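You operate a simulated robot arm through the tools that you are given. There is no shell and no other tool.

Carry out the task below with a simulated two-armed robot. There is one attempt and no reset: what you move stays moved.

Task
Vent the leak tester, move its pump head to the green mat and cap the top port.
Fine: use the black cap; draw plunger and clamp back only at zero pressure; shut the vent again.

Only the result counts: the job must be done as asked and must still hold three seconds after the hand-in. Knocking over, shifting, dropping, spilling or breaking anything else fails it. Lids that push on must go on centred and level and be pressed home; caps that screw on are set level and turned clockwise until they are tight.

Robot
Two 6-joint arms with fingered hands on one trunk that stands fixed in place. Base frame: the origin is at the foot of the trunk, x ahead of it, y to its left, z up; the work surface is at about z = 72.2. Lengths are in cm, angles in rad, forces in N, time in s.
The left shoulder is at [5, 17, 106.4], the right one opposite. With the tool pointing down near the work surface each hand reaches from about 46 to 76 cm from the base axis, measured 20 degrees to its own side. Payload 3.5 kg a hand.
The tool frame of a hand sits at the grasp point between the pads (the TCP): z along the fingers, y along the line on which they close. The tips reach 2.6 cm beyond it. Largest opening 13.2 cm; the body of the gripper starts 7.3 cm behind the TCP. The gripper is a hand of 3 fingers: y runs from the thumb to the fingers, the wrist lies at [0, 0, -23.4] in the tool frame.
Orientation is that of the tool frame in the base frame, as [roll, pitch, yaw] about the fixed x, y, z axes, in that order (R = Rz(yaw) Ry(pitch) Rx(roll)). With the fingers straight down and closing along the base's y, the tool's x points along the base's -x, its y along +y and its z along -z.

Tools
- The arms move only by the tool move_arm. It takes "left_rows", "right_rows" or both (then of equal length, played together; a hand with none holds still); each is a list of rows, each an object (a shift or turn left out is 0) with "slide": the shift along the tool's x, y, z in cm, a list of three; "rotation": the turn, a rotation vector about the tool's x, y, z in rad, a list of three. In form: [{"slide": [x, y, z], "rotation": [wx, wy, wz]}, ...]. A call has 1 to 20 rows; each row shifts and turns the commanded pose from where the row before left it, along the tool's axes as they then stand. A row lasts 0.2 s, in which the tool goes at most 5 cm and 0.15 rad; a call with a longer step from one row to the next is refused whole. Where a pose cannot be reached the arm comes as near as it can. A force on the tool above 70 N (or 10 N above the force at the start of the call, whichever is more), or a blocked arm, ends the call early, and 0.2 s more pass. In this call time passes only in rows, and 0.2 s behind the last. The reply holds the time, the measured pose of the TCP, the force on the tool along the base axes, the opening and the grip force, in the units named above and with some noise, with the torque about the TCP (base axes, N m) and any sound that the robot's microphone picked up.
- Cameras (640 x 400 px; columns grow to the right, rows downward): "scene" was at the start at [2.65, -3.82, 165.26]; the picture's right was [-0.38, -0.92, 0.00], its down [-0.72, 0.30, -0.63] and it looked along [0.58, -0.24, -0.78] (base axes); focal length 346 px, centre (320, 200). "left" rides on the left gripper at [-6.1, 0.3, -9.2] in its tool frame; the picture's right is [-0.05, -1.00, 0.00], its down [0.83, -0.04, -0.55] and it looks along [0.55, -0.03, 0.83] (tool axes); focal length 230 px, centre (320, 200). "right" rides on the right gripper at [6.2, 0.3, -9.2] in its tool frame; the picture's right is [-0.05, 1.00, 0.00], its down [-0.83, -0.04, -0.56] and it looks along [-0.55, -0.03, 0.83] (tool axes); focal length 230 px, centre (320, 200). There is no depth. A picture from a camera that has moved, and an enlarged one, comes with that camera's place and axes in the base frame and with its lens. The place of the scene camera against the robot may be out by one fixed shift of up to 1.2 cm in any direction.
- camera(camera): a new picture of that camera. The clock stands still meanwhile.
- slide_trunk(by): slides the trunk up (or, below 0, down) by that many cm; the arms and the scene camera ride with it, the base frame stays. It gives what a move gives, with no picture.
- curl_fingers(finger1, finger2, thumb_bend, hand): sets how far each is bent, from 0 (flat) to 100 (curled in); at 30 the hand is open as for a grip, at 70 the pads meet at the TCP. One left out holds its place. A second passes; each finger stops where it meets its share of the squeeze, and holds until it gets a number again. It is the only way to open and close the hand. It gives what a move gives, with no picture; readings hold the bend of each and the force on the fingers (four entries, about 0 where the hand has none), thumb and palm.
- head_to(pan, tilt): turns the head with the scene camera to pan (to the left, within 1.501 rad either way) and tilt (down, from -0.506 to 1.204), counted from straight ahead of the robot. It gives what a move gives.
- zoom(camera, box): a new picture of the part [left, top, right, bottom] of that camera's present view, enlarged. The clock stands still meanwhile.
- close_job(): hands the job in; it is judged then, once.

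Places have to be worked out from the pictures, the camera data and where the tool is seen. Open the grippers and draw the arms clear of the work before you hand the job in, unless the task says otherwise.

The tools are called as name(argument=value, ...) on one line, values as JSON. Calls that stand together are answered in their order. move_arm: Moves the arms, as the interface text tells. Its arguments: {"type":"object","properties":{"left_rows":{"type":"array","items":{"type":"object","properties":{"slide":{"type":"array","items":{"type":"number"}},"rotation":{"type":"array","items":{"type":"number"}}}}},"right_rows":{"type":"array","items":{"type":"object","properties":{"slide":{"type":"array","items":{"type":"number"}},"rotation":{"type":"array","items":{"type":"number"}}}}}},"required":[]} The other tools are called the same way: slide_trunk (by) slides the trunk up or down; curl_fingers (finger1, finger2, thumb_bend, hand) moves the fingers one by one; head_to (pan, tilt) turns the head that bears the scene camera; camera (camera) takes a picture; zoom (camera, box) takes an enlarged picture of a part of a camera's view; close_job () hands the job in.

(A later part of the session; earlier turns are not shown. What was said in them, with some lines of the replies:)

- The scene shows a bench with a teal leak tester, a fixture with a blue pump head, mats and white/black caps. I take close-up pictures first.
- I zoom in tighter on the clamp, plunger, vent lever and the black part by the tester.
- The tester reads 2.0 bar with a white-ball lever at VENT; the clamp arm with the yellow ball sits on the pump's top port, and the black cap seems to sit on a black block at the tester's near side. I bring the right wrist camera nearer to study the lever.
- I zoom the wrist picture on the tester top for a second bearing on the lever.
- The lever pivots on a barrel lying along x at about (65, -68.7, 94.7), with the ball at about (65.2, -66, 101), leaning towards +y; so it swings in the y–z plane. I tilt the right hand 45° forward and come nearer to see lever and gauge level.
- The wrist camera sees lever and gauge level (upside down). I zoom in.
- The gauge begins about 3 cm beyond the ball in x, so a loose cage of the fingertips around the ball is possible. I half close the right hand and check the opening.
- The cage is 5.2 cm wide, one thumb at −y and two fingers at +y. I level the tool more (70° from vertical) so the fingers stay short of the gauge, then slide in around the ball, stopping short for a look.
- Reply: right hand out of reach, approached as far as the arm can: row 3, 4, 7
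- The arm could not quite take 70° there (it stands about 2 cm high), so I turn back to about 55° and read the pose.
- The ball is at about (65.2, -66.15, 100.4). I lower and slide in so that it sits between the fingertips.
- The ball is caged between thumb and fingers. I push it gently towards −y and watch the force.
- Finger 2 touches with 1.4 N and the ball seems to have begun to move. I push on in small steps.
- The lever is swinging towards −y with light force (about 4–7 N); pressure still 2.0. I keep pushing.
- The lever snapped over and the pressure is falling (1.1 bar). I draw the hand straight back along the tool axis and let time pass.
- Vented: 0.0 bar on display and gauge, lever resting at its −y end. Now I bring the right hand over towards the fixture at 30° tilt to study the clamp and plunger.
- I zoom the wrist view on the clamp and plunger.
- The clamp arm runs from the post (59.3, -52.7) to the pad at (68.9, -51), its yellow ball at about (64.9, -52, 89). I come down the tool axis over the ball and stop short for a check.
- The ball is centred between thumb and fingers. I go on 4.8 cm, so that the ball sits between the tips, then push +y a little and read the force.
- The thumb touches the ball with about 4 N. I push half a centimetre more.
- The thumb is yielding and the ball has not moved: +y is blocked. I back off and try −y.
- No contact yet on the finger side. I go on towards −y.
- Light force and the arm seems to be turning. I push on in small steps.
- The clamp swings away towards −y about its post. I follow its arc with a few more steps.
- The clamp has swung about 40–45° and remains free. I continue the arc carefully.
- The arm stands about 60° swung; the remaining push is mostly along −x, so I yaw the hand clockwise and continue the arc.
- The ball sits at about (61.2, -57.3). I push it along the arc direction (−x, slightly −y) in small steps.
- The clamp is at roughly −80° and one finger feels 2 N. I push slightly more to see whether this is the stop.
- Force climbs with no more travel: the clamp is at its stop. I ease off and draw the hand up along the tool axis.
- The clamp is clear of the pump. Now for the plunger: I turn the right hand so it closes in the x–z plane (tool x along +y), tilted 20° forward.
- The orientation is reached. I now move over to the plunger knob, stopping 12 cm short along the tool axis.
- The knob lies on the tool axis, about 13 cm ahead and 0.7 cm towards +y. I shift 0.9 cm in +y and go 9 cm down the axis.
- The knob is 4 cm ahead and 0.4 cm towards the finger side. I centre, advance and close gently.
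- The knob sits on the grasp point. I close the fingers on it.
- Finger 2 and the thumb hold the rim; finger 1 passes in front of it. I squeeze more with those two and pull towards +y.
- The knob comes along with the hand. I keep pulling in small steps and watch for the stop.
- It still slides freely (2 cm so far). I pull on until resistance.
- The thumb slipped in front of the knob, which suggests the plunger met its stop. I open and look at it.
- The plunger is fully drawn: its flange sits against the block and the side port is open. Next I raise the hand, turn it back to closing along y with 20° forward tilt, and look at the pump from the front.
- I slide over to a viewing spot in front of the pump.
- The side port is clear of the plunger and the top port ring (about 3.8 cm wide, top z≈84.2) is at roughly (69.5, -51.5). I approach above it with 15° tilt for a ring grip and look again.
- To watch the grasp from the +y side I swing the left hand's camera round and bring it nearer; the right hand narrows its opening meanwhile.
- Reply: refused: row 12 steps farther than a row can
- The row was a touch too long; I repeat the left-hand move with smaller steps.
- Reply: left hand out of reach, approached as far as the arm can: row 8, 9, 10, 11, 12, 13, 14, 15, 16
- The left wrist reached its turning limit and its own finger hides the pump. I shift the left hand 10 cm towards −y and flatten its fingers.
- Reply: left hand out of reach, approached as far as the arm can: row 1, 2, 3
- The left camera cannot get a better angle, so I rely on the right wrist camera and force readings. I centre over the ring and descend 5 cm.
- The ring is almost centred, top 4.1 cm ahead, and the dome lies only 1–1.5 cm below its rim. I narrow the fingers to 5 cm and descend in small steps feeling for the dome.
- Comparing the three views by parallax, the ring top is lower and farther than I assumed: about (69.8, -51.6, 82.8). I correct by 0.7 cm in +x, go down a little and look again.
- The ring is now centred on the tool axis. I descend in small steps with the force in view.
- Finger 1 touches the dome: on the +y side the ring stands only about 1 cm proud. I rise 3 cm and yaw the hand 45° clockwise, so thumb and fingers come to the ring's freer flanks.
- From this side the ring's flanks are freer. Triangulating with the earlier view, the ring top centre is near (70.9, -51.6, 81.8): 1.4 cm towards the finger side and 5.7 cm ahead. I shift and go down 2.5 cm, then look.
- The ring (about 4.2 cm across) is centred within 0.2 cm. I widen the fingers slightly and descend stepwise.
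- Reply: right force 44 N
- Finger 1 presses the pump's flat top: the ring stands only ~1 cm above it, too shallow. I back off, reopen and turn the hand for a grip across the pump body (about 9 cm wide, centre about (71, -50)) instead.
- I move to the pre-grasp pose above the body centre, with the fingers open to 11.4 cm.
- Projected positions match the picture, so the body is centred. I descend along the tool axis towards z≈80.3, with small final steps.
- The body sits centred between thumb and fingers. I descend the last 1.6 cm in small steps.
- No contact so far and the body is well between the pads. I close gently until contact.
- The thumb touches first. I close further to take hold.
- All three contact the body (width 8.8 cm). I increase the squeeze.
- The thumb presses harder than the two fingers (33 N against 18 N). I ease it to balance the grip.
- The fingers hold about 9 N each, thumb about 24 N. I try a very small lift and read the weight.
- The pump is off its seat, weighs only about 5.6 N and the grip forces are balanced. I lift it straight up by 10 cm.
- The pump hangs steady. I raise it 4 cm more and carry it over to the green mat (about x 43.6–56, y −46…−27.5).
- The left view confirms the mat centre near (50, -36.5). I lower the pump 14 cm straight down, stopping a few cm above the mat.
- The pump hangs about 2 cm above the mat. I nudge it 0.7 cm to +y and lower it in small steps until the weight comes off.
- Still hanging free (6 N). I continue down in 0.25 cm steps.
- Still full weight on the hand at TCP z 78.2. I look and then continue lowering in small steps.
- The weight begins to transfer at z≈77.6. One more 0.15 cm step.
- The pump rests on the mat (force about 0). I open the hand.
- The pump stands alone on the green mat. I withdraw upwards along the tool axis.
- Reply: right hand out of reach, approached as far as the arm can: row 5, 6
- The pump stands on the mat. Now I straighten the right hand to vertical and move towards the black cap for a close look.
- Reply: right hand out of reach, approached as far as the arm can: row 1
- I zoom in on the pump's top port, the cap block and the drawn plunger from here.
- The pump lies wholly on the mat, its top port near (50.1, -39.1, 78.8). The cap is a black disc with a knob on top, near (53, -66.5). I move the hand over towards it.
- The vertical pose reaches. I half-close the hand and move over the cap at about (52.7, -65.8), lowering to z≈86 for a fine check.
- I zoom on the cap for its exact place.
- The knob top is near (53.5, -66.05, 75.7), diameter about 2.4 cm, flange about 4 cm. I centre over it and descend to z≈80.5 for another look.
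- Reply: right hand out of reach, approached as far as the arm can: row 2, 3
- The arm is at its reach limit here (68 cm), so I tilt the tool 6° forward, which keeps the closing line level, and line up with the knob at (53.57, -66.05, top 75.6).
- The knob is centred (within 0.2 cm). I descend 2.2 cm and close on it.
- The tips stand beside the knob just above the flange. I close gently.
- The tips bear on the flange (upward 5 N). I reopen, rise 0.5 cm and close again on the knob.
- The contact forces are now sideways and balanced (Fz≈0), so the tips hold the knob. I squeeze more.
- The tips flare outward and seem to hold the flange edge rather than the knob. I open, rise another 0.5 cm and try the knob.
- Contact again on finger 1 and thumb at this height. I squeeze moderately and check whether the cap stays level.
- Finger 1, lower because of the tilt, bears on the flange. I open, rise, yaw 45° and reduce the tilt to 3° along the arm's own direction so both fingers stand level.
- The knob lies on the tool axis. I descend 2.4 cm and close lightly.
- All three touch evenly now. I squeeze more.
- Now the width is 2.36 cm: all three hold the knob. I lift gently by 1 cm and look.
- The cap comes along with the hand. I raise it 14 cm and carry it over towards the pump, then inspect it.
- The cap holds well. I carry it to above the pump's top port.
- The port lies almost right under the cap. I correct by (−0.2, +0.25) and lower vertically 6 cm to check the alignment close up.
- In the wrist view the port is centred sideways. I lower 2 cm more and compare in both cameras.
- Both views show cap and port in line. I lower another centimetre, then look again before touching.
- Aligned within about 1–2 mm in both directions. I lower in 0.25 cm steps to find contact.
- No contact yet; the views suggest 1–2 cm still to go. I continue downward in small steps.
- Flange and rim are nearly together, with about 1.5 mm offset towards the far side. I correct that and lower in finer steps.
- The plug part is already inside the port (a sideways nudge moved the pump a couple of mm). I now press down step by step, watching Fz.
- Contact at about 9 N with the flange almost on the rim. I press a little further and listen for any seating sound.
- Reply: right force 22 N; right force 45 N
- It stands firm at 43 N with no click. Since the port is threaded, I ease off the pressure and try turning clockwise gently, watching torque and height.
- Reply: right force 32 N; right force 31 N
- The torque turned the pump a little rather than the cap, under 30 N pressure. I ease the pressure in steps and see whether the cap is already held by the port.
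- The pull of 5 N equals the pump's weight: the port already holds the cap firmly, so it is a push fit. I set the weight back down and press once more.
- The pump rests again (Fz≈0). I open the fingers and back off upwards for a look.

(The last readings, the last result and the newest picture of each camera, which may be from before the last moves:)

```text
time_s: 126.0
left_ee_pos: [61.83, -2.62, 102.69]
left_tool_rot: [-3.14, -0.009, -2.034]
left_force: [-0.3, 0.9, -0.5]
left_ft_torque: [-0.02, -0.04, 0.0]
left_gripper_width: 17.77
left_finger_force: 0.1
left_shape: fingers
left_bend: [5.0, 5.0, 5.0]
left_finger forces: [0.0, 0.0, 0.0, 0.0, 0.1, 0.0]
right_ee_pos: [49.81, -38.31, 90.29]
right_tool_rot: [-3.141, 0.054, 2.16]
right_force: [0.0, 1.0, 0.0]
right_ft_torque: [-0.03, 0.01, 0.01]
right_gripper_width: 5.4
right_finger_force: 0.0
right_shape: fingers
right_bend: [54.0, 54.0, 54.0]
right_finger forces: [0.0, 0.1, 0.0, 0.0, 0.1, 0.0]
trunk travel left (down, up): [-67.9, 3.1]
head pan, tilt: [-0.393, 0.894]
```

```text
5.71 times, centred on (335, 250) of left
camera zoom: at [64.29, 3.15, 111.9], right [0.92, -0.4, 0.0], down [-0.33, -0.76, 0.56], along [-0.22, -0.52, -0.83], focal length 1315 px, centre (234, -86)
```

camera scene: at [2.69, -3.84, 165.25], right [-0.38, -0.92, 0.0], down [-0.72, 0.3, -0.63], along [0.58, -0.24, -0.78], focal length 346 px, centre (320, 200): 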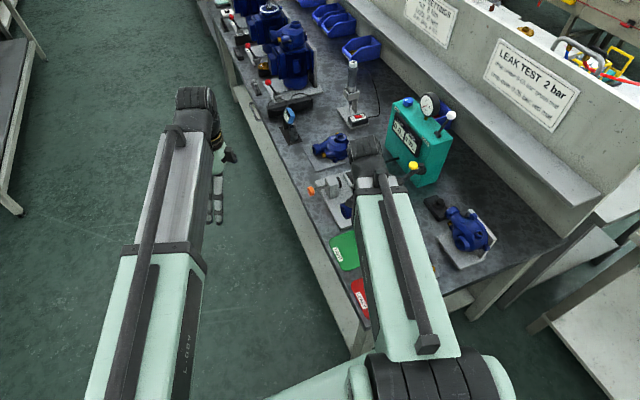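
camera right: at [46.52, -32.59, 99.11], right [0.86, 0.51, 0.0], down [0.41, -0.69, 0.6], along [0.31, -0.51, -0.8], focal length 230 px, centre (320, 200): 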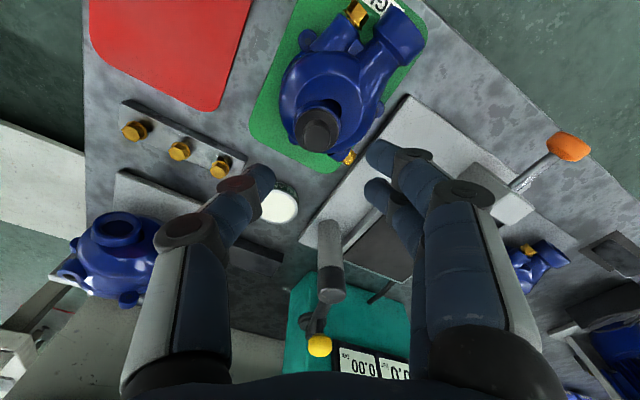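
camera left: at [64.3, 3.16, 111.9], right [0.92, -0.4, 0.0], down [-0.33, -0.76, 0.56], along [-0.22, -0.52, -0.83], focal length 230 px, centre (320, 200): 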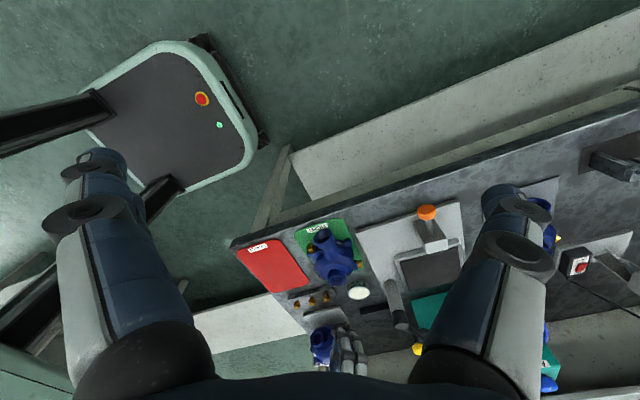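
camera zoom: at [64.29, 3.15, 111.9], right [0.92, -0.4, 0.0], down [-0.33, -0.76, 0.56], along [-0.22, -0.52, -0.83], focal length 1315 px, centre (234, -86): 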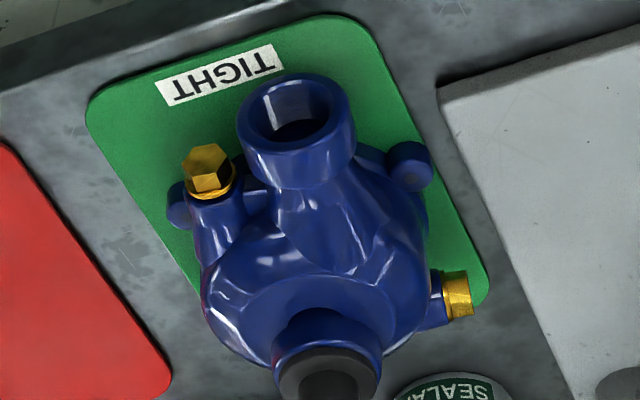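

The cap sits on the port. I check how level and centred it is from both sides.

zoom(camera="left", box=[315, 255, 360, 295])

zoom(camera="right", box=[290, 95, 350, 165])

zoom(camera="scene", box=[320, 190, 410, 260])

```text
10.00 times, centred on (338, 275) of left
camera zoom: at [64.29, 3.15, 111.9], right [0.92, -0.4, 0.0], down [-0.33, -0.76, 0.56], along [-0.22, -0.52, -0.83], focal length 2301 px, centre (145, -550)
```

zoom: 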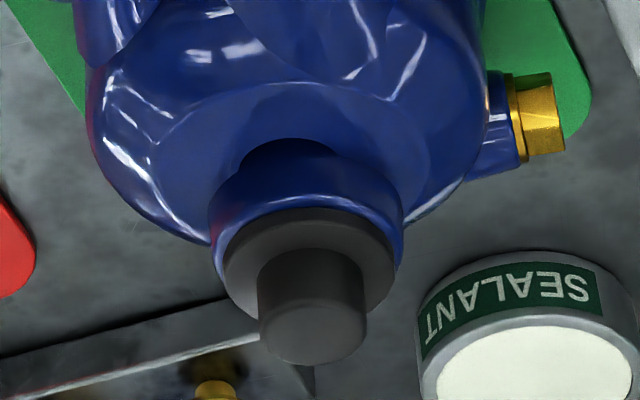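

```text
5.71 times, centred on (320, 130) of right
camera zoom: at [46.52, -32.59, 99.11], right [0.86, 0.51, 0.0], down [0.41, -0.69, 0.6], along [0.31, -0.51, -0.8], focal length 1315 px, centre (320, 600)
```

zoom: 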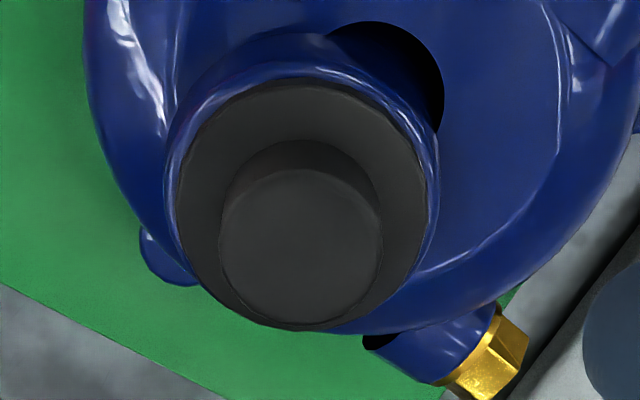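

```text
5.71 times, centred on (365, 225) of scene
camera zoom: at [2.63, -3.8, 165.25], right [-0.38, -0.92, 0.0], down [-0.72, 0.3, -0.63], along [0.58, -0.24, -0.78], focal length 1979 px, centre (63, 57)
```

zoom: 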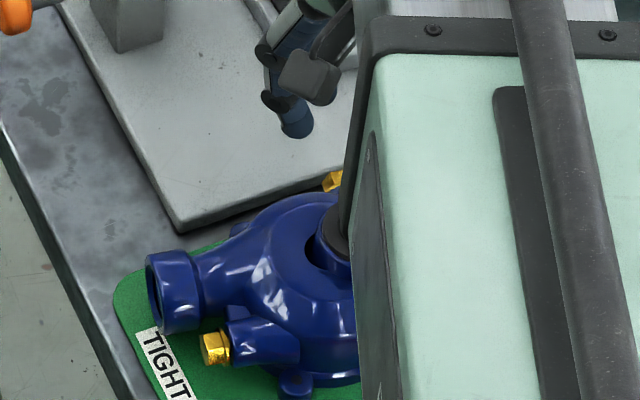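

The cap looks centred and flush. To be sure it is home I close the fist, set the tool vertical over the knob and press straight down.

curl_fingers(hand="right", finger1=70, finger2=70, thumb_bend=70)

move_arm(right_rows=[{"rotation": [0, 0.054, 0]}, {"slide": [-0.735, -0.142, 0]}, {"slide": [0, 0, 2]}, {"slide": [0, 0, 2]}, {"slide": [0, 0, 1.3]}])

zoom(camera="right", box=[260, 100, 380, 220])

zoom(camera="left", box=[315, 255, 360, 295])

```text
time_s: 127.0
left_ee_pos: [61.74, -2.61, 102.65]
left_tool_rot: [-3.14, -0.008, -2.033]
left_force: [-0.2, -1.0, 0.4]
left_ft_torque: [-0.01, 0.0, 0.0]
left_gripper_width: 17.78
left_finger_force: 0.0
left_shape: fingers
left_bend: [5.0, 5.0, 5.0]
left_finger forces: [0.1, 0.0, 0.1, 0.1, 0.0, 0.1]
right_ee_pos: [49.9, -38.37, 90.25]
right_tool_rot: [3.14, 0.054, 2.156]
right_force: [-0.4, 0.8, -0.4]
right_ft_torque: [-0.01, -0.01, 0.05]
right_gripper_width: 0.62
right_finger_force: 0.0
right_shape: fingers
right_bend: [70.0, 70.0, 70.0]
right_finger forces: [0.1, 0.1, 0.0, 0.0, 0.0, 0.0]
trunk travel left (down, up): [-67.9, 3.1]
head pan, tilt: [-0.393, 0.894]
```

```text
time_s: 128.2
left_ee_pos: [61.72, -2.77, 102.61]
left_tool_rot: [-3.14, -0.006, -2.033]
left_force: [0.1, 0.4, 0.3]
left_ft_torque: [-0.01, 0.05, 0.02]
left_gripper_width: 17.78
left_finger_force: 0.2
left_shape: fingers
left_bend: [5.0, 5.0, 5.0]
left_finger forces: [0.0, 0.0, 0.0, 0.0, 0.0, 0.0]
right_ee_pos: [50.03, -39.04, 85.15]
right_tool_rot: [-3.141, 0.001, 2.158]
right_force: [0.7, -0.8, -0.5]
right_ft_torque: [0.0, -0.02, -0.01]
right_gripper_width: 0.6
right_finger_force: 0.2
right_shape: fingers
right_bend: [70.0, 70.0, 70.0]
right_finger forces: [0.0, 0.1, 0.0, 0.1, 0.1, 0.0]
trunk travel left (down, up): [-67.9, 3.1]
head pan, tilt: [-0.393, 0.894]
```

```text
3.33 times, centred on (320, 160) of right
camera zoom: at [46.99, -33.83, 94.34], right [0.86, 0.51, 0.0], down [0.42, -0.72, 0.56], along [0.28, -0.48, -0.83], focal length 767 px, centre (320, 333)
```

zoom: 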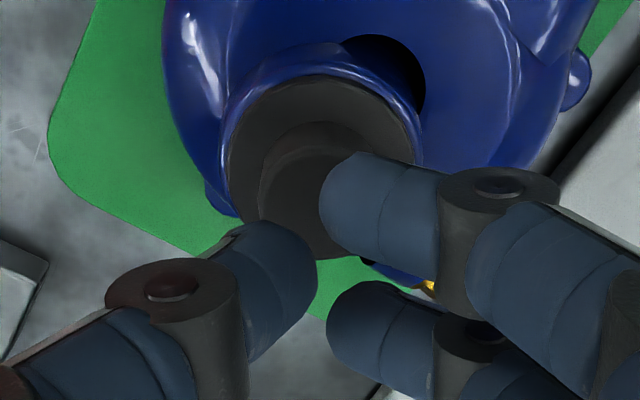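

```text
10.00 times, centred on (338, 275) of left
camera zoom: at [64.3, 3.13, 111.9], right [0.92, -0.4, 0.0], down [-0.33, -0.76, 0.56], along [-0.22, -0.52, -0.83], focal length 2301 px, centre (145, -550)
```

zoom: 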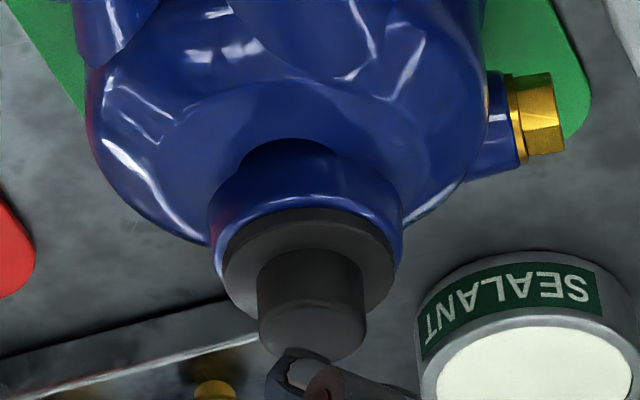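

The fist is above the knob. I lower in small steps until contact and press.

move_arm(right_rows=[{"slide": [0, 0, 0.5]}, {"slide": [0, 0, 0.5]}, {"slide": [0, 0, 0.4]}])

move_arm(right_rows=[{"slide": [0, 0, 0.3]}])

move_arm(right_rows=[{"slide": [0, 0, 0.3]}])

```text
time_s: 129.0
left_ee_pos: [61.83, -2.61, 102.71]
left_tool_rot: [-3.14, -0.006, -2.034]
left_force: [-0.4, -0.3, 0.7]
left_ft_torque: [0.02, 0.0, 0.02]
left_gripper_width: 17.79
left_finger_force: 0.1
left_shape: fingers
left_bend: [5.0, 5.0, 5.0]
left_finger forces: [0.0, 0.0, 0.0, 0.1, 0.0, 0.0]
right_ee_pos: [50.05, -39.13, 83.92]
right_tool_rot: [3.139, 0.001, 2.155]
right_force: [-0.2, -2.0, 5.1]
right_ft_torque: [-0.07, 0.03, 0.06]
right_gripper_width: 0.59
right_finger_force: 2.6
right_shape: fingers
right_bend: [70.0, 70.0, 70.0]
right_finger forces: [0.8, 0.6, 0.0, 0.0, 3.8, 0.0]
trunk travel left (down, up): [-67.9, 3.1]
head pan, tilt: [-0.393, 0.894]
```

```text
time_s: 129.4
left_ee_pos: [61.57, -2.6, 102.85]
left_tool_rot: [-3.138, -0.006, -2.034]
left_force: [0.5, -0.1, 0.6]
left_ft_torque: [0.03, 0.02, 0.01]
left_gripper_width: 17.79
left_finger_force: 0.1
left_shape: fingers
left_bend: [5.0, 5.0, 5.0]
left_finger forces: [0.0, 0.0, 0.1, 0.1, 0.0, 0.0]
right_ee_pos: [50.0, -39.1, 83.8]
right_tool_rot: [3.14, 0.004, 2.157]
right_force: [-0.1, -2.3, 29.4]
right_ft_torque: [-0.07, 0.14, -0.02]
right_gripper_width: 0.62
right_finger_force: 14.9
right_shape: fingers
right_bend: [71.0, 70.0, 70.0]
right_finger forces: [6.6, 5.6, 0.0, 0.1, 16.8, 0.0]
trunk travel left (down, up): [-67.9, 3.1]
head pan, tilt: [-0.393, 0.894]
```

```text
time_s: 129.8
left_ee_pos: [61.62, -2.48, 102.93]
left_tool_rot: [-3.139, -0.008, -2.033]
left_force: [1.1, 0.8, 0.3]
left_ft_torque: [0.01, 0.0, -0.01]
left_gripper_width: 17.77
left_finger_force: 0.0
left_shape: fingers
left_bend: [5.0, 5.0, 5.0]
left_finger forces: [0.1, 0.1, 0.1, 0.1, 0.1, 0.1]
right_ee_pos: [49.99, -39.06, 83.65]
right_tool_rot: [3.139, 0.007, 2.158]
right_force: [3.1, -2.1, 54.3]
right_ft_torque: [-0.06, 0.09, 0.0]
right_gripper_width: 0.61
right_finger_force: 27.1
right_shape: fingers
right_bend: [71.0, 71.0, 70.0]
right_finger forces: [13.8, 12.7, 0.1, 0.0, 27.8, 0.0]
trunk travel left (down, up): [-67.9, 3.1]
head pan, tilt: [-0.393, 0.894]
```

Pressed with 54 N, well balanced, no further travel: the cap is home. I lift off and check.

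move_arm(right_rows=[{"slide": [0, 0, -0.6]}, {"slide": [0, 0, -2]}, {"slide": [0, 0, -3]}, {"slide": [0, 0, -4]}])

zoom(camera="right", box=[260, 50, 380, 170])

zoom(camera="left", box=[315, 255, 360, 295])

```text
time_s: 130.8
left_ee_pos: [61.62, -2.71, 102.77]
left_tool_rot: [-3.139, -0.006, -2.033]
left_force: [-0.1, -0.1, -0.2]
left_ft_torque: [0.0, -0.05, 0.01]
left_gripper_width: 17.77
left_finger_force: 0.1
left_shape: fingers
left_bend: [5.0, 5.0, 5.0]
left_finger forces: [0.0, 0.0, 0.0, 0.1, 0.1, 0.1]
right_ee_pos: [49.83, -38.96, 92.9]
right_tool_rot: [3.14, 0.003, 2.157]
right_force: [-0.5, 1.3, 0.0]
right_ft_torque: [-0.01, 0.0, -0.01]
right_gripper_width: 0.57
right_finger_force: 0.1
right_shape: fingers
right_bend: [70.0, 70.0, 70.0]
right_finger forces: [0.0, 0.1, 0.0, 0.0, 0.0, 0.0]
trunk travel left (down, up): [-67.9, 3.1]
head pan, tilt: [-0.393, 0.894]
```

```text
3.33 times, centred on (320, 110) of right
camera zoom: at [46.88, -33.77, 101.97], right [0.86, 0.51, 0.0], down [0.42, -0.72, 0.56], along [0.28, -0.48, -0.83], focal length 767 px, centre (320, 500)
```

zoom: 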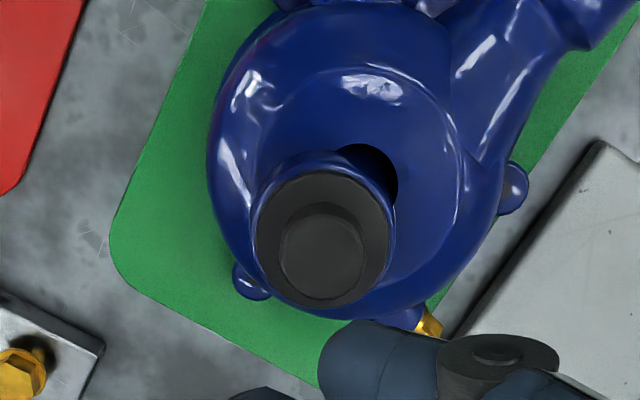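

```text
10.00 times, centred on (338, 275) of left
camera zoom: at [64.27, 3.16, 111.91], right [0.92, -0.4, 0.0], down [-0.33, -0.76, 0.56], along [-0.22, -0.52, -0.83], focal length 2301 px, centre (145, -550)
```

zoom: 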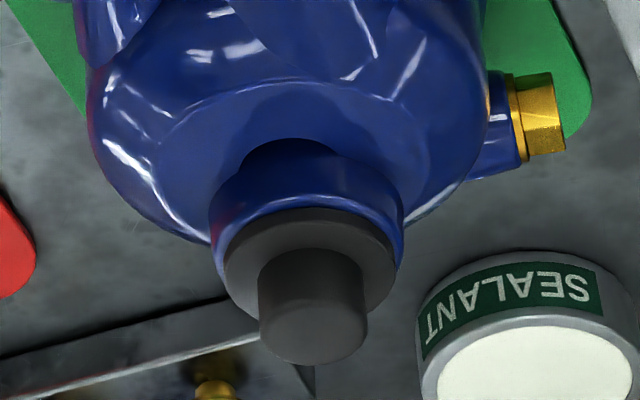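

The cap sits home, centred and level on the port. Now I go back to shut the vent: raise the hand, turn it to yaw 0 and move over towards the tester.

move_arm(right_rows=[{"slide": [0, 0, -4.8]}, {"slide": [0, 0, -4.8]}, {"slide": [0, 0, -4.8]}, {"rotation": [0, 0, -0.1405]}, {"rotation": [0, 0, -0.1405]}, {"rotation": [0, 0, -0.1405]}, {"rotation": [0, 0, -0.1405]}, {"rotation": [0, 0, -0.1405]}, {"rotation": [0, 0, -0.1405]}, {"rotation": [0, 0, -0.1405]}, {"slide": [-0.15, -3.85, -1.33]}, {"slide": [-0.15, -3.85, -1.33]}, {"slide": [-0.15, -3.85, -1.33]}, {"slide": [-0.15, -3.85, -1.33]}, {"slide": [-0.15, -3.85, -1.33]}, {"slide": [-0.15, -3.85, -1.33]}])

curl_fingers(hand="right", finger1=55, finger2=55, thumb_bend=55)

zoom(camera="scene", box=[300, 80, 500, 280])

```text
time_s: 134.2
left_ee_pos: [61.9, -2.79, 102.57]
left_tool_rot: [-3.139, -0.007, -2.036]
left_force: [0.2, -0.1, -0.3]
left_ft_torque: [-0.03, 0.0, 0.01]
left_gripper_width: 17.79
left_finger_force: 0.1
left_shape: fingers
left_bend: [5.0, 5.0, 5.0]
left_finger forces: [0.1, 0.1, 0.0, 0.0, 0.1, 0.0]
right_ee_pos: [51.2, -62.22, 115.1]
right_tool_rot: [3.141, -0.003, 3.142]
right_force: [0.1, -0.4, -0.2]
right_ft_torque: [0.0, -0.02, 0.01]
right_gripper_width: 0.55
right_finger_force: 0.1
right_shape: fingers
right_bend: [70.0, 70.0, 70.0]
right_finger forces: [0.1, 0.0, 0.0, 0.0, 0.0, 0.0]
trunk travel left (down, up): [-67.9, 3.1]
head pan, tilt: [-0.393, 0.894]
```

```text
time_s: 135.2
left_ee_pos: [61.78, -2.65, 102.68]
left_tool_rot: [-3.139, -0.006, -2.033]
left_force: [0.0, 0.3, 0.0]
left_ft_torque: [-0.01, 0.0, 0.0]
left_gripper_width: 17.79
left_finger_force: 0.1
left_shape: fingers
left_bend: [5.0, 5.0, 5.0]
left_finger forces: [0.1, 0.1, 0.1, 0.0, 0.0, 0.1]
right_ee_pos: [51.15, -62.14, 115.06]
right_tool_rot: [3.141, -0.001, 3.142]
right_force: [-0.4, 0.7, 0.2]
right_ft_torque: [0.0, 0.0, 0.04]
right_gripper_width: 5.05
right_finger_force: 0.1
right_shape: fingers
right_bend: [55.0, 55.0, 55.0]
right_finger forces: [0.0, 0.1, 0.0, 0.0, 0.0, 0.0]
trunk travel left (down, up): [-67.9, 3.1]
head pan, tilt: [-0.393, 0.894]
```

```text
2.00 times, centred on (400, 180) of scene
camera zoom: at [2.65, -3.82, 165.26], right [-0.38, -0.92, 0.0], down [-0.72, 0.3, -0.63], along [0.58, -0.24, -0.78], focal length 693 px, centre (160, 240)
```

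zoom: 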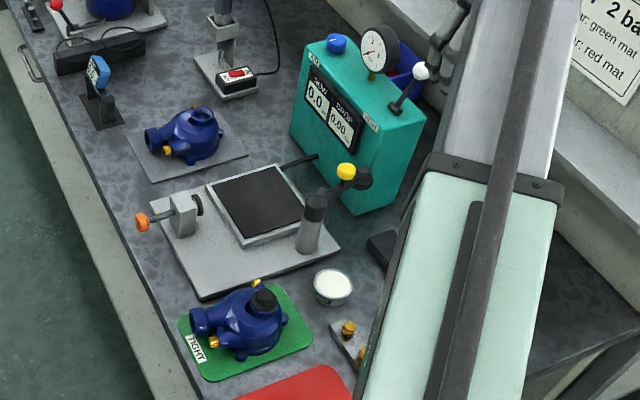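

Everything is in place on the bench. I tilt the hand forward again and move to the spot in front of the vent lever.

move_arm(right_rows=[{"rotation": [0, -0.137, 0]}, {"rotation": [0, -0.137, 0]}, {"rotation": [0, -0.137, 0]}, {"rotation": [0, -0.137, 0]}, {"rotation": [0, -0.137, 0]}, {"rotation": [0, -0.137, 0]}, {"rotation": [0, -0.137, 0]}, {"slide": [0.43, -2.92, 2.76]}, {"slide": [0.43, -2.92, 2.76]}, {"slide": [0.43, -2.92, 2.76]}])

camera(camera="right")

zoom(camera="scene", box=[390, 80, 490, 142])

```text
time_s: 137.4
left_ee_pos: [61.76, -2.77, 102.68]
left_tool_rot: [-3.139, -0.006, -2.035]
left_force: [-0.4, 0.2, -1.4]
left_ft_torque: [0.0, 0.02, 0.01]
left_gripper_width: 17.77
left_finger_force: 0.1
left_shape: fingers
left_bend: [5.0, 5.0, 5.0]
left_finger forces: [0.0, 0.0, 0.0, 0.0, 0.0, 0.0]
right_ee_pos: [57.12, -70.98, 109.18]
right_tool_rot: [3.141, 0.959, 3.14]
right_force: [-0.3, -0.4, -0.4]
right_ft_torque: [0.0, -0.02, 0.01]
right_gripper_width: 5.07
right_finger_force: 0.1
right_shape: fingers
right_bend: [55.0, 55.0, 55.0]
right_finger forces: [0.0, 0.0, 0.1, 0.0, 0.1, 0.1]
trunk travel left (down, up): [-67.9, 3.1]
head pan, tilt: [-0.393, 0.894]
```

```text
taken
camera right: at [46.21, -70.72, 109.41], right [0.03, 1.0, 0.04], down [0.02, -0.04, 1.0], along [1.0, -0.03, -0.02], focal length 230 px, centre (320, 200)
```

right: 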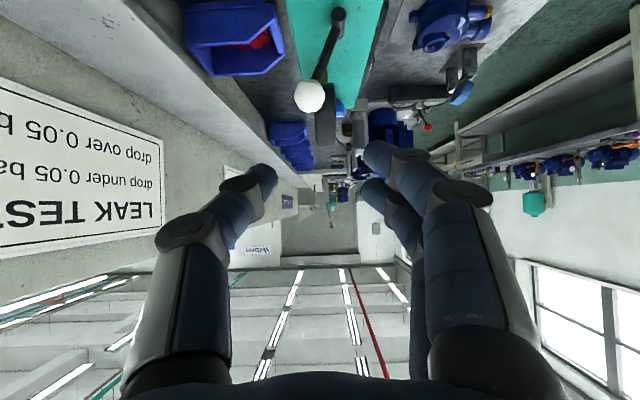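

```text
6.40 times, centred on (440, 111) of scene
camera zoom: at [2.7, -3.89, 165.25], right [-0.38, -0.92, 0.0], down [-0.72, 0.3, -0.63], along [0.58, -0.24, -0.78], focal length 2216 px, centre (-448, 770)
```

zoom: 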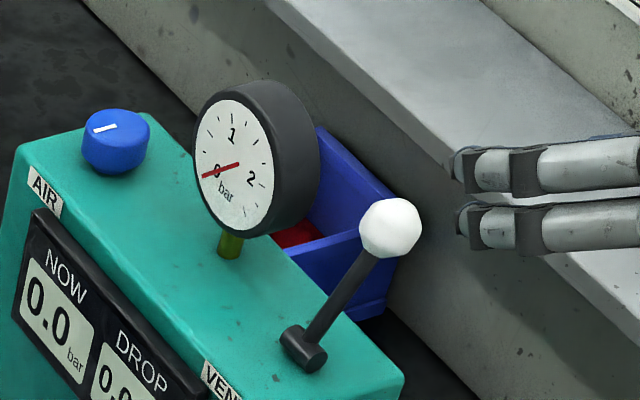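

The ball rests at about (65.2, -71.8, 100.4). I shift 0.7 cm to −y so thumb and fingers straddle it, and slide in.

move_arm(right_rows=[{"slide": [2, -0.7, 2]}, {"slide": [0, 0, 3]}, {"slide": [0, 0, 2.5]}])

camera(camera="right")

```text
time_s: 138.2
left_ee_pos: [61.85, -2.73, 102.65]
left_tool_rot: [-3.14, -0.005, -2.031]
left_force: [-0.5, 0.0, -0.2]
left_ft_torque: [-0.01, -0.03, -0.02]
left_gripper_width: 17.8
left_finger_force: 0.1
left_shape: fingers
left_bend: [5.0, 5.0, 5.0]
left_finger forces: [0.0, 0.0, 0.0, 0.1, 0.0, 0.1]
right_ee_pos: [61.93, -71.96, 103.27]
right_tool_rot: [-3.141, 0.958, -3.141]
right_force: [-0.8, -0.3, 0.3]
right_ft_torque: [-0.03, 0.01, -0.01]
right_gripper_width: 5.05
right_finger_force: 0.0
right_shape: fingers
right_bend: [55.0, 55.0, 55.0]
right_finger forces: [0.0, 0.0, 0.1, 0.0, 0.1, 0.0]
trunk travel left (down, up): [-67.9, 3.1]
head pan, tilt: [-0.393, 0.894]
```

```text
taken
camera right: at [50.88, -71.51, 103.53], right [0.03, 1.0, 0.04], down [0.02, -0.04, 1.0], along [1.0, -0.03, -0.02], focal length 230 px, centre (320, 200)
```

right: 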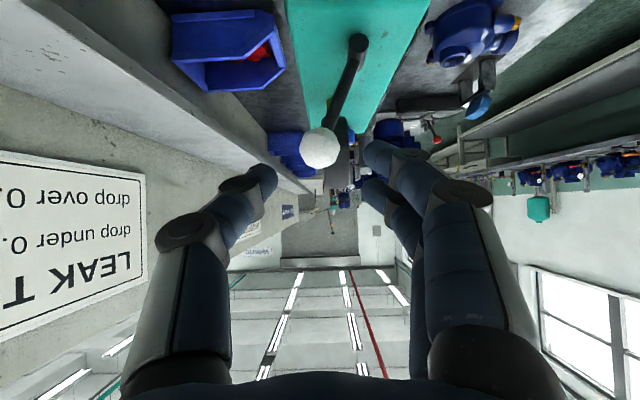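

The ball is centred. I advance 2.5 cm and push towards +y, reading the force.

move_arm(right_rows=[{"slide": [0, 0, 1.3]}, {"slide": [0, 0, 1.2]}, {"slide": [0, 0.5, 0]}, {"slide": [0, 0.5, 0]}, {"slide": [0, 0.4, 0]}, {"slide": [0, 0.4, 0]}])

camera(camera="right")

```text
time_s: 139.6
left_ee_pos: [61.71, -2.75, 102.78]
left_tool_rot: [-3.14, -0.007, -2.034]
left_force: [-0.8, 0.1, -0.7]
left_ft_torque: [0.03, 0.01, -0.01]
left_gripper_width: 17.78
left_finger_force: 0.1
left_shape: fingers
left_bend: [5.0, 5.0, 5.0]
left_finger forces: [0.1, 0.1, 0.1, 0.0, 0.0, 0.0]
right_ee_pos: [63.9, -69.83, 101.98]
right_tool_rot: [-3.14, 0.96, 3.141]
right_force: [-0.4, -1.3, 1.7]
right_ft_torque: [-0.1, -0.04, -0.07]
right_gripper_width: 5.28
right_finger_force: 1.5
right_shape: fingers
right_bend: [55.0, 55.0, 54.0]
right_finger forces: [0.0, 0.1, 0.0, 0.0, 2.4, 0.0]
trunk travel left (down, up): [-67.9, 3.1]
head pan, tilt: [-0.393, 0.894]
```

```text
taken
camera right: at [53.0, -69.56, 102.27], right [0.03, 1.0, 0.04], down [0.02, -0.04, 1.0], along [1.0, -0.03, -0.02], focal length 230 px, centre (320, 200)
```

right: 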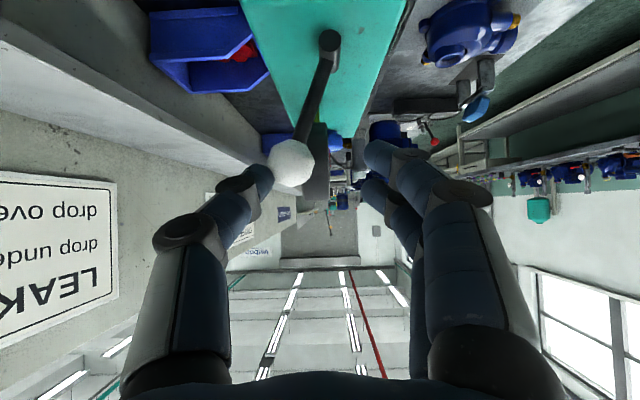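

The thumb pushes the ball with 2.4 N. I carry on towards +y until the lever snaps over.

move_arm(right_rows=[{"slide": [0, 0.4, 0]}, {"slide": [0, 0.4, 0]}, {"slide": [0, 0.4, 0]}, {"slide": [-0.05, 0.4, 0]}, {"slide": [-0.05, 0.4, 0]}])

camera(camera="right")

zoom(camera="scene", box=[390, 80, 490, 142])

```text
time_s: 140.8
left_ee_pos: [61.81, -2.65, 102.66]
left_tool_rot: [-3.139, -0.007, -2.033]
left_force: [0.6, -0.6, -0.6]
left_ft_torque: [0.02, -0.02, 0.02]
left_gripper_width: 17.78
left_finger_force: 0.0
left_shape: fingers
left_bend: [5.0, 5.0, 5.0]
left_finger forces: [0.1, 0.0, 0.1, 0.0, 0.0, 0.0]
right_ee_pos: [64.09, -67.69, 102.03]
right_tool_rot: [-3.142, 0.959, 3.141]
right_force: [-0.3, -0.4, -0.5]
right_ft_torque: [-0.01, -0.01, 0.04]
right_gripper_width: 5.12
right_finger_force: 0.0
right_shape: fingers
right_bend: [55.0, 55.0, 55.0]
right_finger forces: [0.0, 0.0, 0.1, 0.0, 0.2, 0.0]
trunk travel left (down, up): [-67.9, 3.1]
head pan, tilt: [-0.393, 0.894]
```

```text
taken
camera right: at [53.05, -67.48, 102.27], right [0.03, 1.0, 0.04], down [0.02, -0.04, 1.0], along [1.0, -0.03, -0.02], focal length 230 px, centre (320, 200)
```

right: 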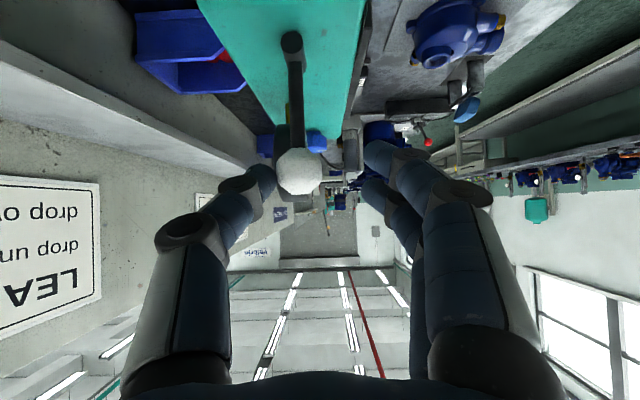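

```text
6.40 times, centred on (440, 111) of scene
camera zoom: at [2.66, -3.82, 165.25], right [-0.38, -0.92, 0.0], down [-0.72, 0.3, -0.63], along [0.58, -0.24, -0.78], focal length 2216 px, centre (-448, 770)
```

zoom: 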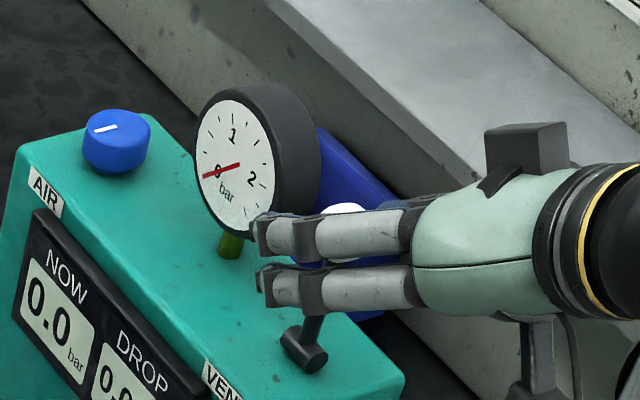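

The lever is near upright. I push on a bit further to bring it over to its closed end.

move_arm(right_rows=[{"slide": [0, 0.4, 0]}, {"slide": [0, 0.4, 0]}, {"slide": [0, 0.4, 0]}])

camera(camera="right")

zoom(camera="scene", box=[390, 80, 490, 142])

```text
time_s: 141.6
left_ee_pos: [61.77, -2.7, 102.62]
left_tool_rot: [-3.138, -0.007, -2.033]
left_force: [0.6, 0.5, 0.3]
left_ft_torque: [0.01, 0.02, 0.03]
left_gripper_width: 17.81
left_finger_force: 0.1
left_shape: fingers
left_bend: [5.0, 5.0, 5.0]
left_finger forces: [0.0, 0.1, 0.0, 0.1, 0.0, 0.0]
right_ee_pos: [64.04, -66.61, 102.07]
right_tool_rot: [-3.141, 0.956, 3.141]
right_force: [-0.8, 1.0, 0.4]
right_ft_torque: [-0.02, 0.02, -0.03]
right_gripper_width: 5.11
right_finger_force: 0.0
right_shape: fingers
right_bend: [55.0, 55.0, 55.0]
right_finger forces: [0.1, 0.0, 0.1, 0.1, 0.1, 0.1]
trunk travel left (down, up): [-67.9, 3.1]
head pan, tilt: [-0.393, 0.894]
```

```text
taken
camera right: at [53.1, -66.29, 102.28], right [0.03, 1.0, 0.04], down [0.02, -0.04, 1.0], along [1.0, -0.03, -0.02], focal length 230 px, centre (320, 200)
```

right: 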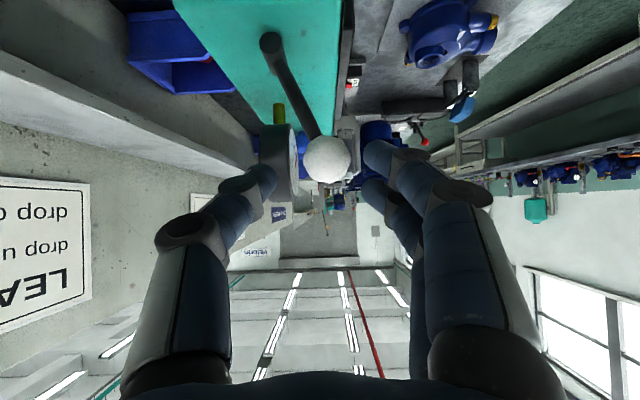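

```text
6.40 times, centred on (440, 111) of scene
camera zoom: at [2.65, -3.81, 165.26], right [-0.38, -0.92, 0.0], down [-0.72, 0.3, -0.63], along [0.58, -0.24, -0.78], focal length 2216 px, centre (-448, 770)
```

zoom: 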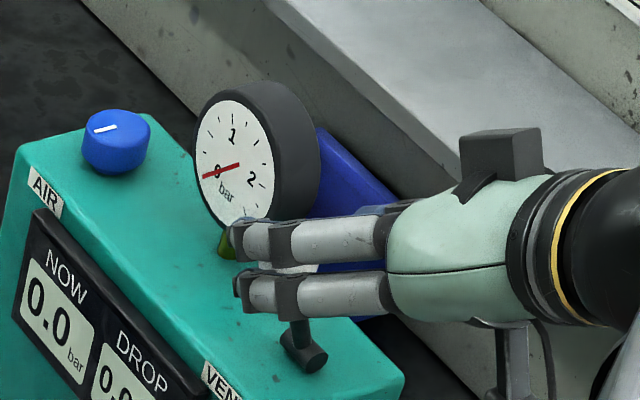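

The lever has snapped back to its original closed lean (ball at y≈−66.2) and the hand is free of it. I withdraw straight back and check.

move_arm(right_rows=[{"slide": [0, 0.1, -2]}, {"slide": [0, 0, -3]}, {"slide": [0, 0, -3]}, {"slide": [-2, 0, -3]}, {"slide": [-2, 0, -3]}, {"slide": [-1, 0, -3]}])

camera(camera="right")

zoom(camera="scene", box=[380, 80, 480, 142])

zoom(camera="scene", box=[300, 140, 460, 260])

```text
time_s: 143.0
left_ee_pos: [61.6, -2.69, 102.6]
left_tool_rot: [-3.139, -0.008, -2.033]
left_force: [0.6, -1.1, 0.5]
left_ft_torque: [-0.01, -0.03, 0.0]
left_gripper_width: 17.77
left_finger_force: 0.0
left_shape: fingers
left_bend: [5.0, 5.0, 5.0]
left_finger forces: [0.0, 0.0, 0.1, 0.0, 0.0, 0.1]
right_ee_pos: [52.91, -66.75, 116.07]
right_tool_rot: [3.14, 0.958, 3.141]
right_force: [0.1, -0.8, 0.1]
right_ft_torque: [-0.01, -0.01, 0.0]
right_gripper_width: 5.13
right_finger_force: 0.1
right_shape: fingers
right_bend: [55.0, 55.0, 55.0]
right_finger forces: [0.1, 0.0, 0.0, 0.0, 0.1, 0.0]
trunk travel left (down, up): [-67.9, 3.1]
head pan, tilt: [-0.393, 0.894]
```

```text
taken
camera right: at [41.85, -66.34, 116.26], right [0.03, 1.0, 0.04], down [0.02, -0.04, 1.0], along [1.0, -0.03, -0.02], focal length 230 px, centre (320, 200)
```

right: 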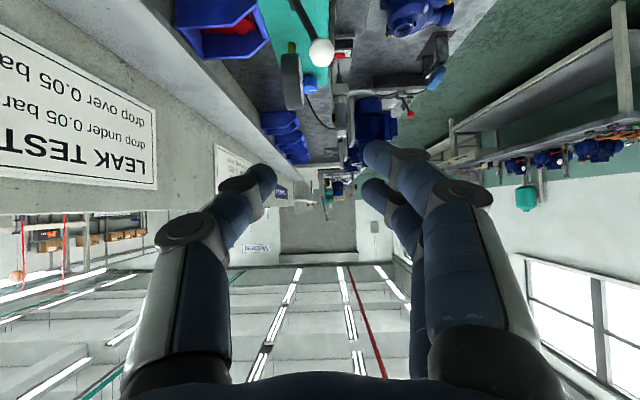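

```text
6.40 times, centred on (430, 111) of scene
camera zoom: at [2.61, -3.8, 165.25], right [-0.38, -0.92, 0.0], down [-0.72, 0.3, -0.63], along [0.58, -0.24, -0.78], focal length 2216 px, centre (-384, 770)
```

zoom: 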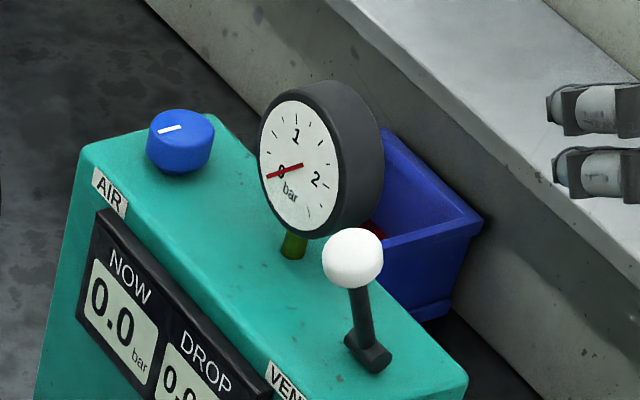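

```text
3.33 times, centred on (380, 200) of scene
camera zoom: at [2.61, -3.8, 165.25], right [-0.38, -0.92, 0.0], down [-0.72, 0.3, -0.63], along [0.58, -0.24, -0.78], focal length 1154 px, centre (120, 200)
```

zoom: 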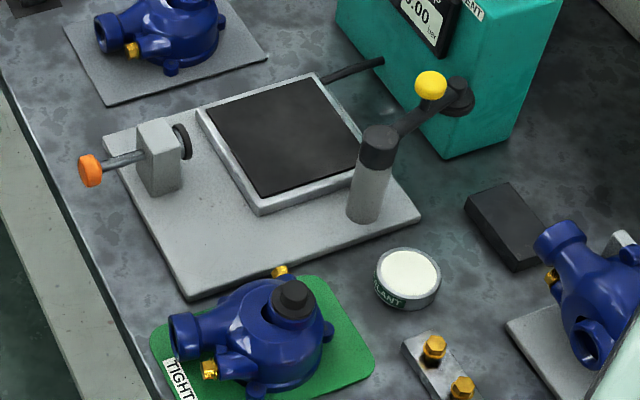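

The vent is shut at 0.0 bar. I look closely at the capped pump from the head camera.

zoom(camera="scene", box=[335, 205, 400, 265])

zoom(camera="left", box=[295, 205, 375, 295])

```text
6.67 times, centred on (368, 235) of scene
camera zoom: at [2.61, -3.8, 165.25], right [-0.38, -0.92, 0.0], down [-0.72, 0.3, -0.63], along [0.58, -0.24, -0.78], focal length 2309 px, centre (3, -33)
```

zoom: 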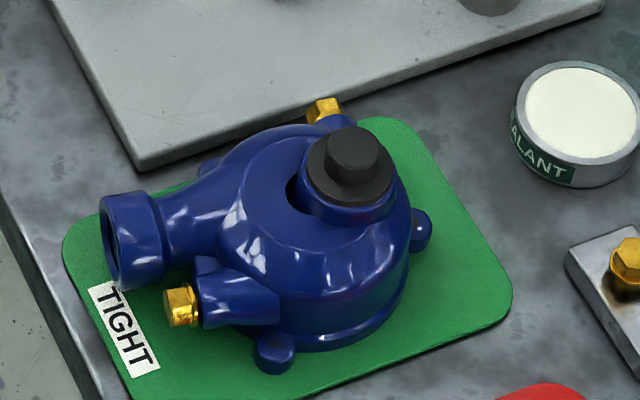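

```text
4.44 times, centred on (335, 250) of left
camera zoom: at [64.27, 3.16, 111.91], right [0.92, -0.4, 0.0], down [-0.33, -0.76, 0.56], along [-0.22, -0.52, -0.83], focal length 1022 px, centre (253, -22)
```

zoom: 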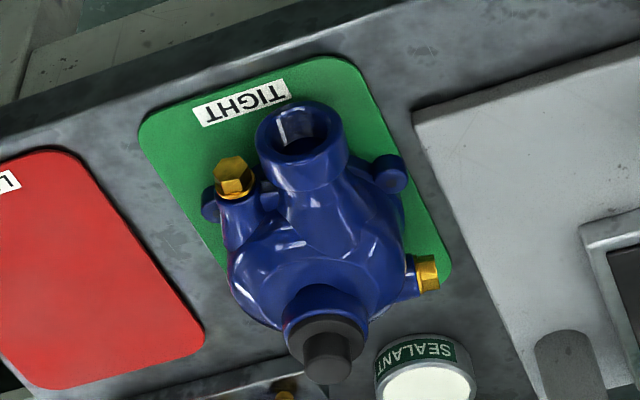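

The cap sits flush and level, the pump lies within the green mat, plunger and clamp are back and the vent is shut. I now open both hands and draw the arms clear.

move_arm(right_rows=[{"slide": [-1, 0, -1]}, {"rotation": [0, 0.137, 0]}, {"rotation": [0, 0.137, 0]}, {"rotation": [0, 0.137, 0]}, {"rotation": [0, 0.137, 0]}, {"rotation": [0, 0.137, 0]}, {"rotation": [0, 0.137, 0]}, {"rotation": [0, 0.137, 0]}, {"slide": [2.9, 3.2, -0.8]}, {"slide": [2.9, 3.2, -0.8]}, {"slide": [2.9, 3.2, -0.8]}, {"slide": [2.9, 3.2, -0.8]}], left_rows=[{"slide": [0, 0, -1]}, {"slide": [0, 0, -1]}, {"slide": [0, 0, -1]}, {"slide": [0, 0, -1]}, {"slide": [0, 0, -1]}, {"slide": [0, 0, -1]}, {"slide": [0, 0, -1]}, {"slide": [0, 0, -1]}, {"slide": [0, 0, -1]}, {"slide": [0, 0, -1]}, {"slide": [0, 0, -1]}, {"slide": [0, 0, -1]}])

curl_fingers(hand="right", finger1=30, finger2=30, thumb_bend=30)

curl_fingers(hand="left", finger1=30, finger2=30, thumb_bend=30)

camera(camera="scene")

camera(camera="right")

zoom(camera="scene", box=[300, 80, 500, 280])

```text
time_s: 145.6
left_ee_pos: [62.44, -1.54, 114.81]
left_tool_rot: [3.141, -0.003, -2.014]
left_force: [0.4, -0.4, -0.7]
left_ft_torque: [-0.02, 0.04, 0.02]
left_gripper_width: 17.77
left_finger_force: 0.1
left_shape: fingers
left_bend: [5.0, 5.0, 5.0]
left_finger forces: [0.0, 0.0, 0.0, 0.0, 0.1, 0.1]
left hand out of reach, approached as far as the arm can: row 1
right_ee_pos: [39.52, -52.09, 119.51]
right_tool_rot: [-3.136, 0.003, 3.14]
right_force: [0.1, -0.3, 0.5]
right_ft_torque: [-0.01, -0.03, -0.04]
right_gripper_width: 5.13
right_finger_force: 0.0
right_shape: fingers
right_bend: [55.0, 55.0, 55.0]
right_finger forces: [0.0, 0.0, 0.0, 0.0, 0.0, 0.1]
right hand out of reach, approached as far as the arm can: row 7, 8, 12
trunk travel left (down, up): [-67.9, 3.1]
head pan, tilt: [-0.393, 0.894]
```

```text
time_s: 146.6
left_ee_pos: [62.41, -1.59, 114.68]
left_tool_rot: [3.141, -0.001, -2.013]
left_force: [0.0, -0.6, 0.4]
left_ft_torque: [0.0, -0.01, -0.02]
left_gripper_width: 17.81
left_finger_force: 0.0
left_shape: fingers
left_bend: [5.0, 5.0, 5.0]
left_finger forces: [0.0, 0.0, 0.1, 0.1, 0.1, 0.1]
right_ee_pos: [39.55, -52.11, 119.56]
right_tool_rot: [-3.136, 0.005, 3.14]
right_force: [0.0, 0.2, 1.3]
right_ft_torque: [-0.03, -0.01, 0.04]
right_gripper_width: 13.38
right_finger_force: 0.1
right_shape: fingers
right_bend: [30.0, 30.0, 30.0]
right_finger forces: [0.0, 0.0, 0.1, 0.0, 0.1, 0.0]
trunk travel left (down, up): [-67.9, 3.1]
head pan, tilt: [-0.393, 0.894]
```

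```text
time_s: 147.6
left_ee_pos: [62.4, -1.62, 114.73]
left_tool_rot: [3.141, -0.003, -2.014]
left_force: [-0.4, -0.3, -0.4]
left_ft_torque: [-0.02, 0.01, 0.03]
left_gripper_width: 13.54
left_finger_force: 0.1
left_shape: fingers
left_bend: [30.0, 30.0, 30.0]
left_finger forces: [0.0, 0.0, 0.0, 0.0, 0.0, 0.0]
right_ee_pos: [39.59, -52.18, 119.58]
right_tool_rot: [-3.136, 0.004, 3.141]
right_force: [-0.3, 0.1, -0.7]
right_ft_torque: [-0.03, 0.0, 0.0]
right_gripper_width: 13.4
right_finger_force: 0.0
right_shape: fingers
right_bend: [30.0, 30.0, 30.0]
right_finger forces: [0.1, 0.0, 0.0, 0.0, 0.1, 0.0]
trunk travel left (down, up): [-67.9, 3.1]
head pan, tilt: [-0.393, 0.894]
```

```text
taken
camera scene: at [2.65, -3.82, 165.26], right [-0.38, -0.92, 0.0], down [-0.72, 0.3, -0.63], along [0.58, -0.24, -0.78], focal length 346 px, centre (320, 200)
```

scene: 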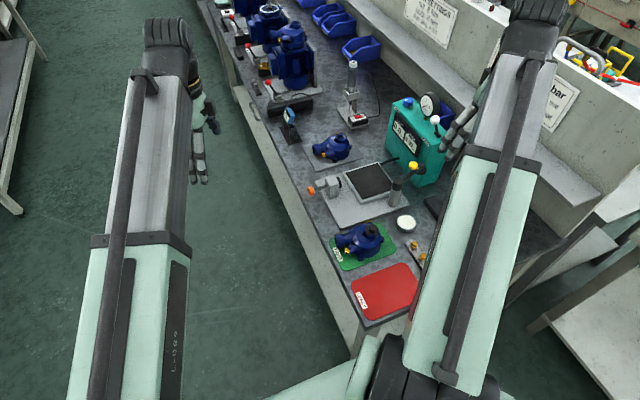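

```text
taken
camera right: at [33.46, -51.79, 128.67], right [0.05, 1.0, 0.0], down [0.83, -0.04, 0.56], along [0.56, -0.03, -0.83], focal length 230 px, centre (320, 200)
```

right: 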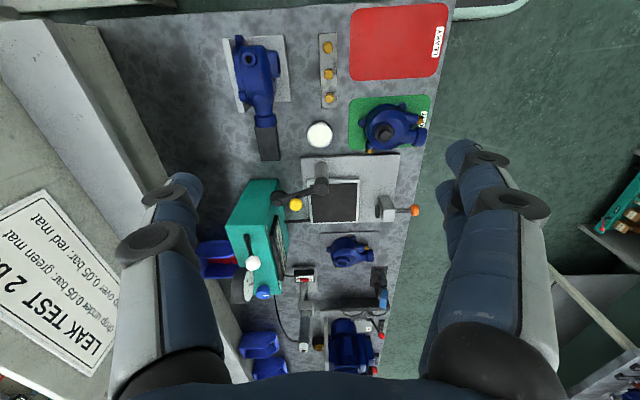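

```text
2.00 times, centred on (400, 180) of scene
camera zoom: at [2.65, -3.82, 165.26], right [-0.38, -0.92, 0.0], down [-0.72, 0.3, -0.63], along [0.58, -0.24, -0.78], focal length 693 px, centre (160, 240)
```

zoom: 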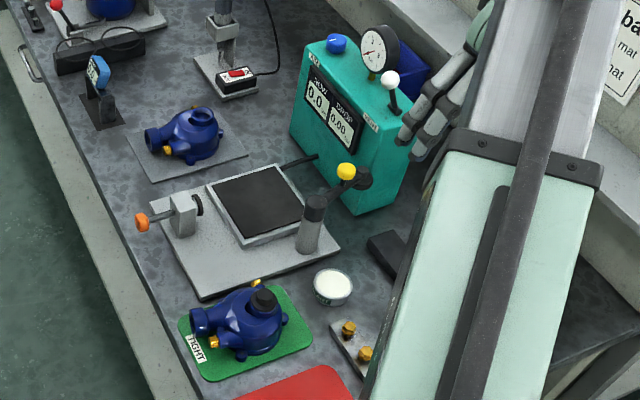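

Both arms are clear with open hands. The pump stands capped on the green mat, the vent is shut at 0.0 bar, clamp and plunger are drawn back, and nothing else looks shifted, so I hand the job in.

close_job()

```text
The job is handed in.
```

I've handed the job in: the pump head stands on the green mat with the black cap on its top port, and the vent is shut again.

- **Venting:** I pushed the vent lever over and waited until the display and gauge both read 0.0 bar before touching anything else.
- **Clamp and plunger:** I swung the clamp to its stop, and the plunger is drawn back until its flange sits against the block.
- **Pump head:** It lies inside the green mat apart from one brass fitting that overhangs the edge. It turned a few degrees on the mat while I tried twisting the cap clockwise.
- **Cap:** It sits flush, centred and level, and I pressed it down with about 54 N. The port looks threaded, but I treated the cap as a push fit because it seated flush without turning. It also held the pump's weight when I pulled up. That is my judgement, not something I could confirm.
- **Vent lever:** It is back at its original closed lean, and the display still read 0.0 bar afterwards.

In the final pictures nothing else on the bench looks shifted, and both arms are clear with open hands.
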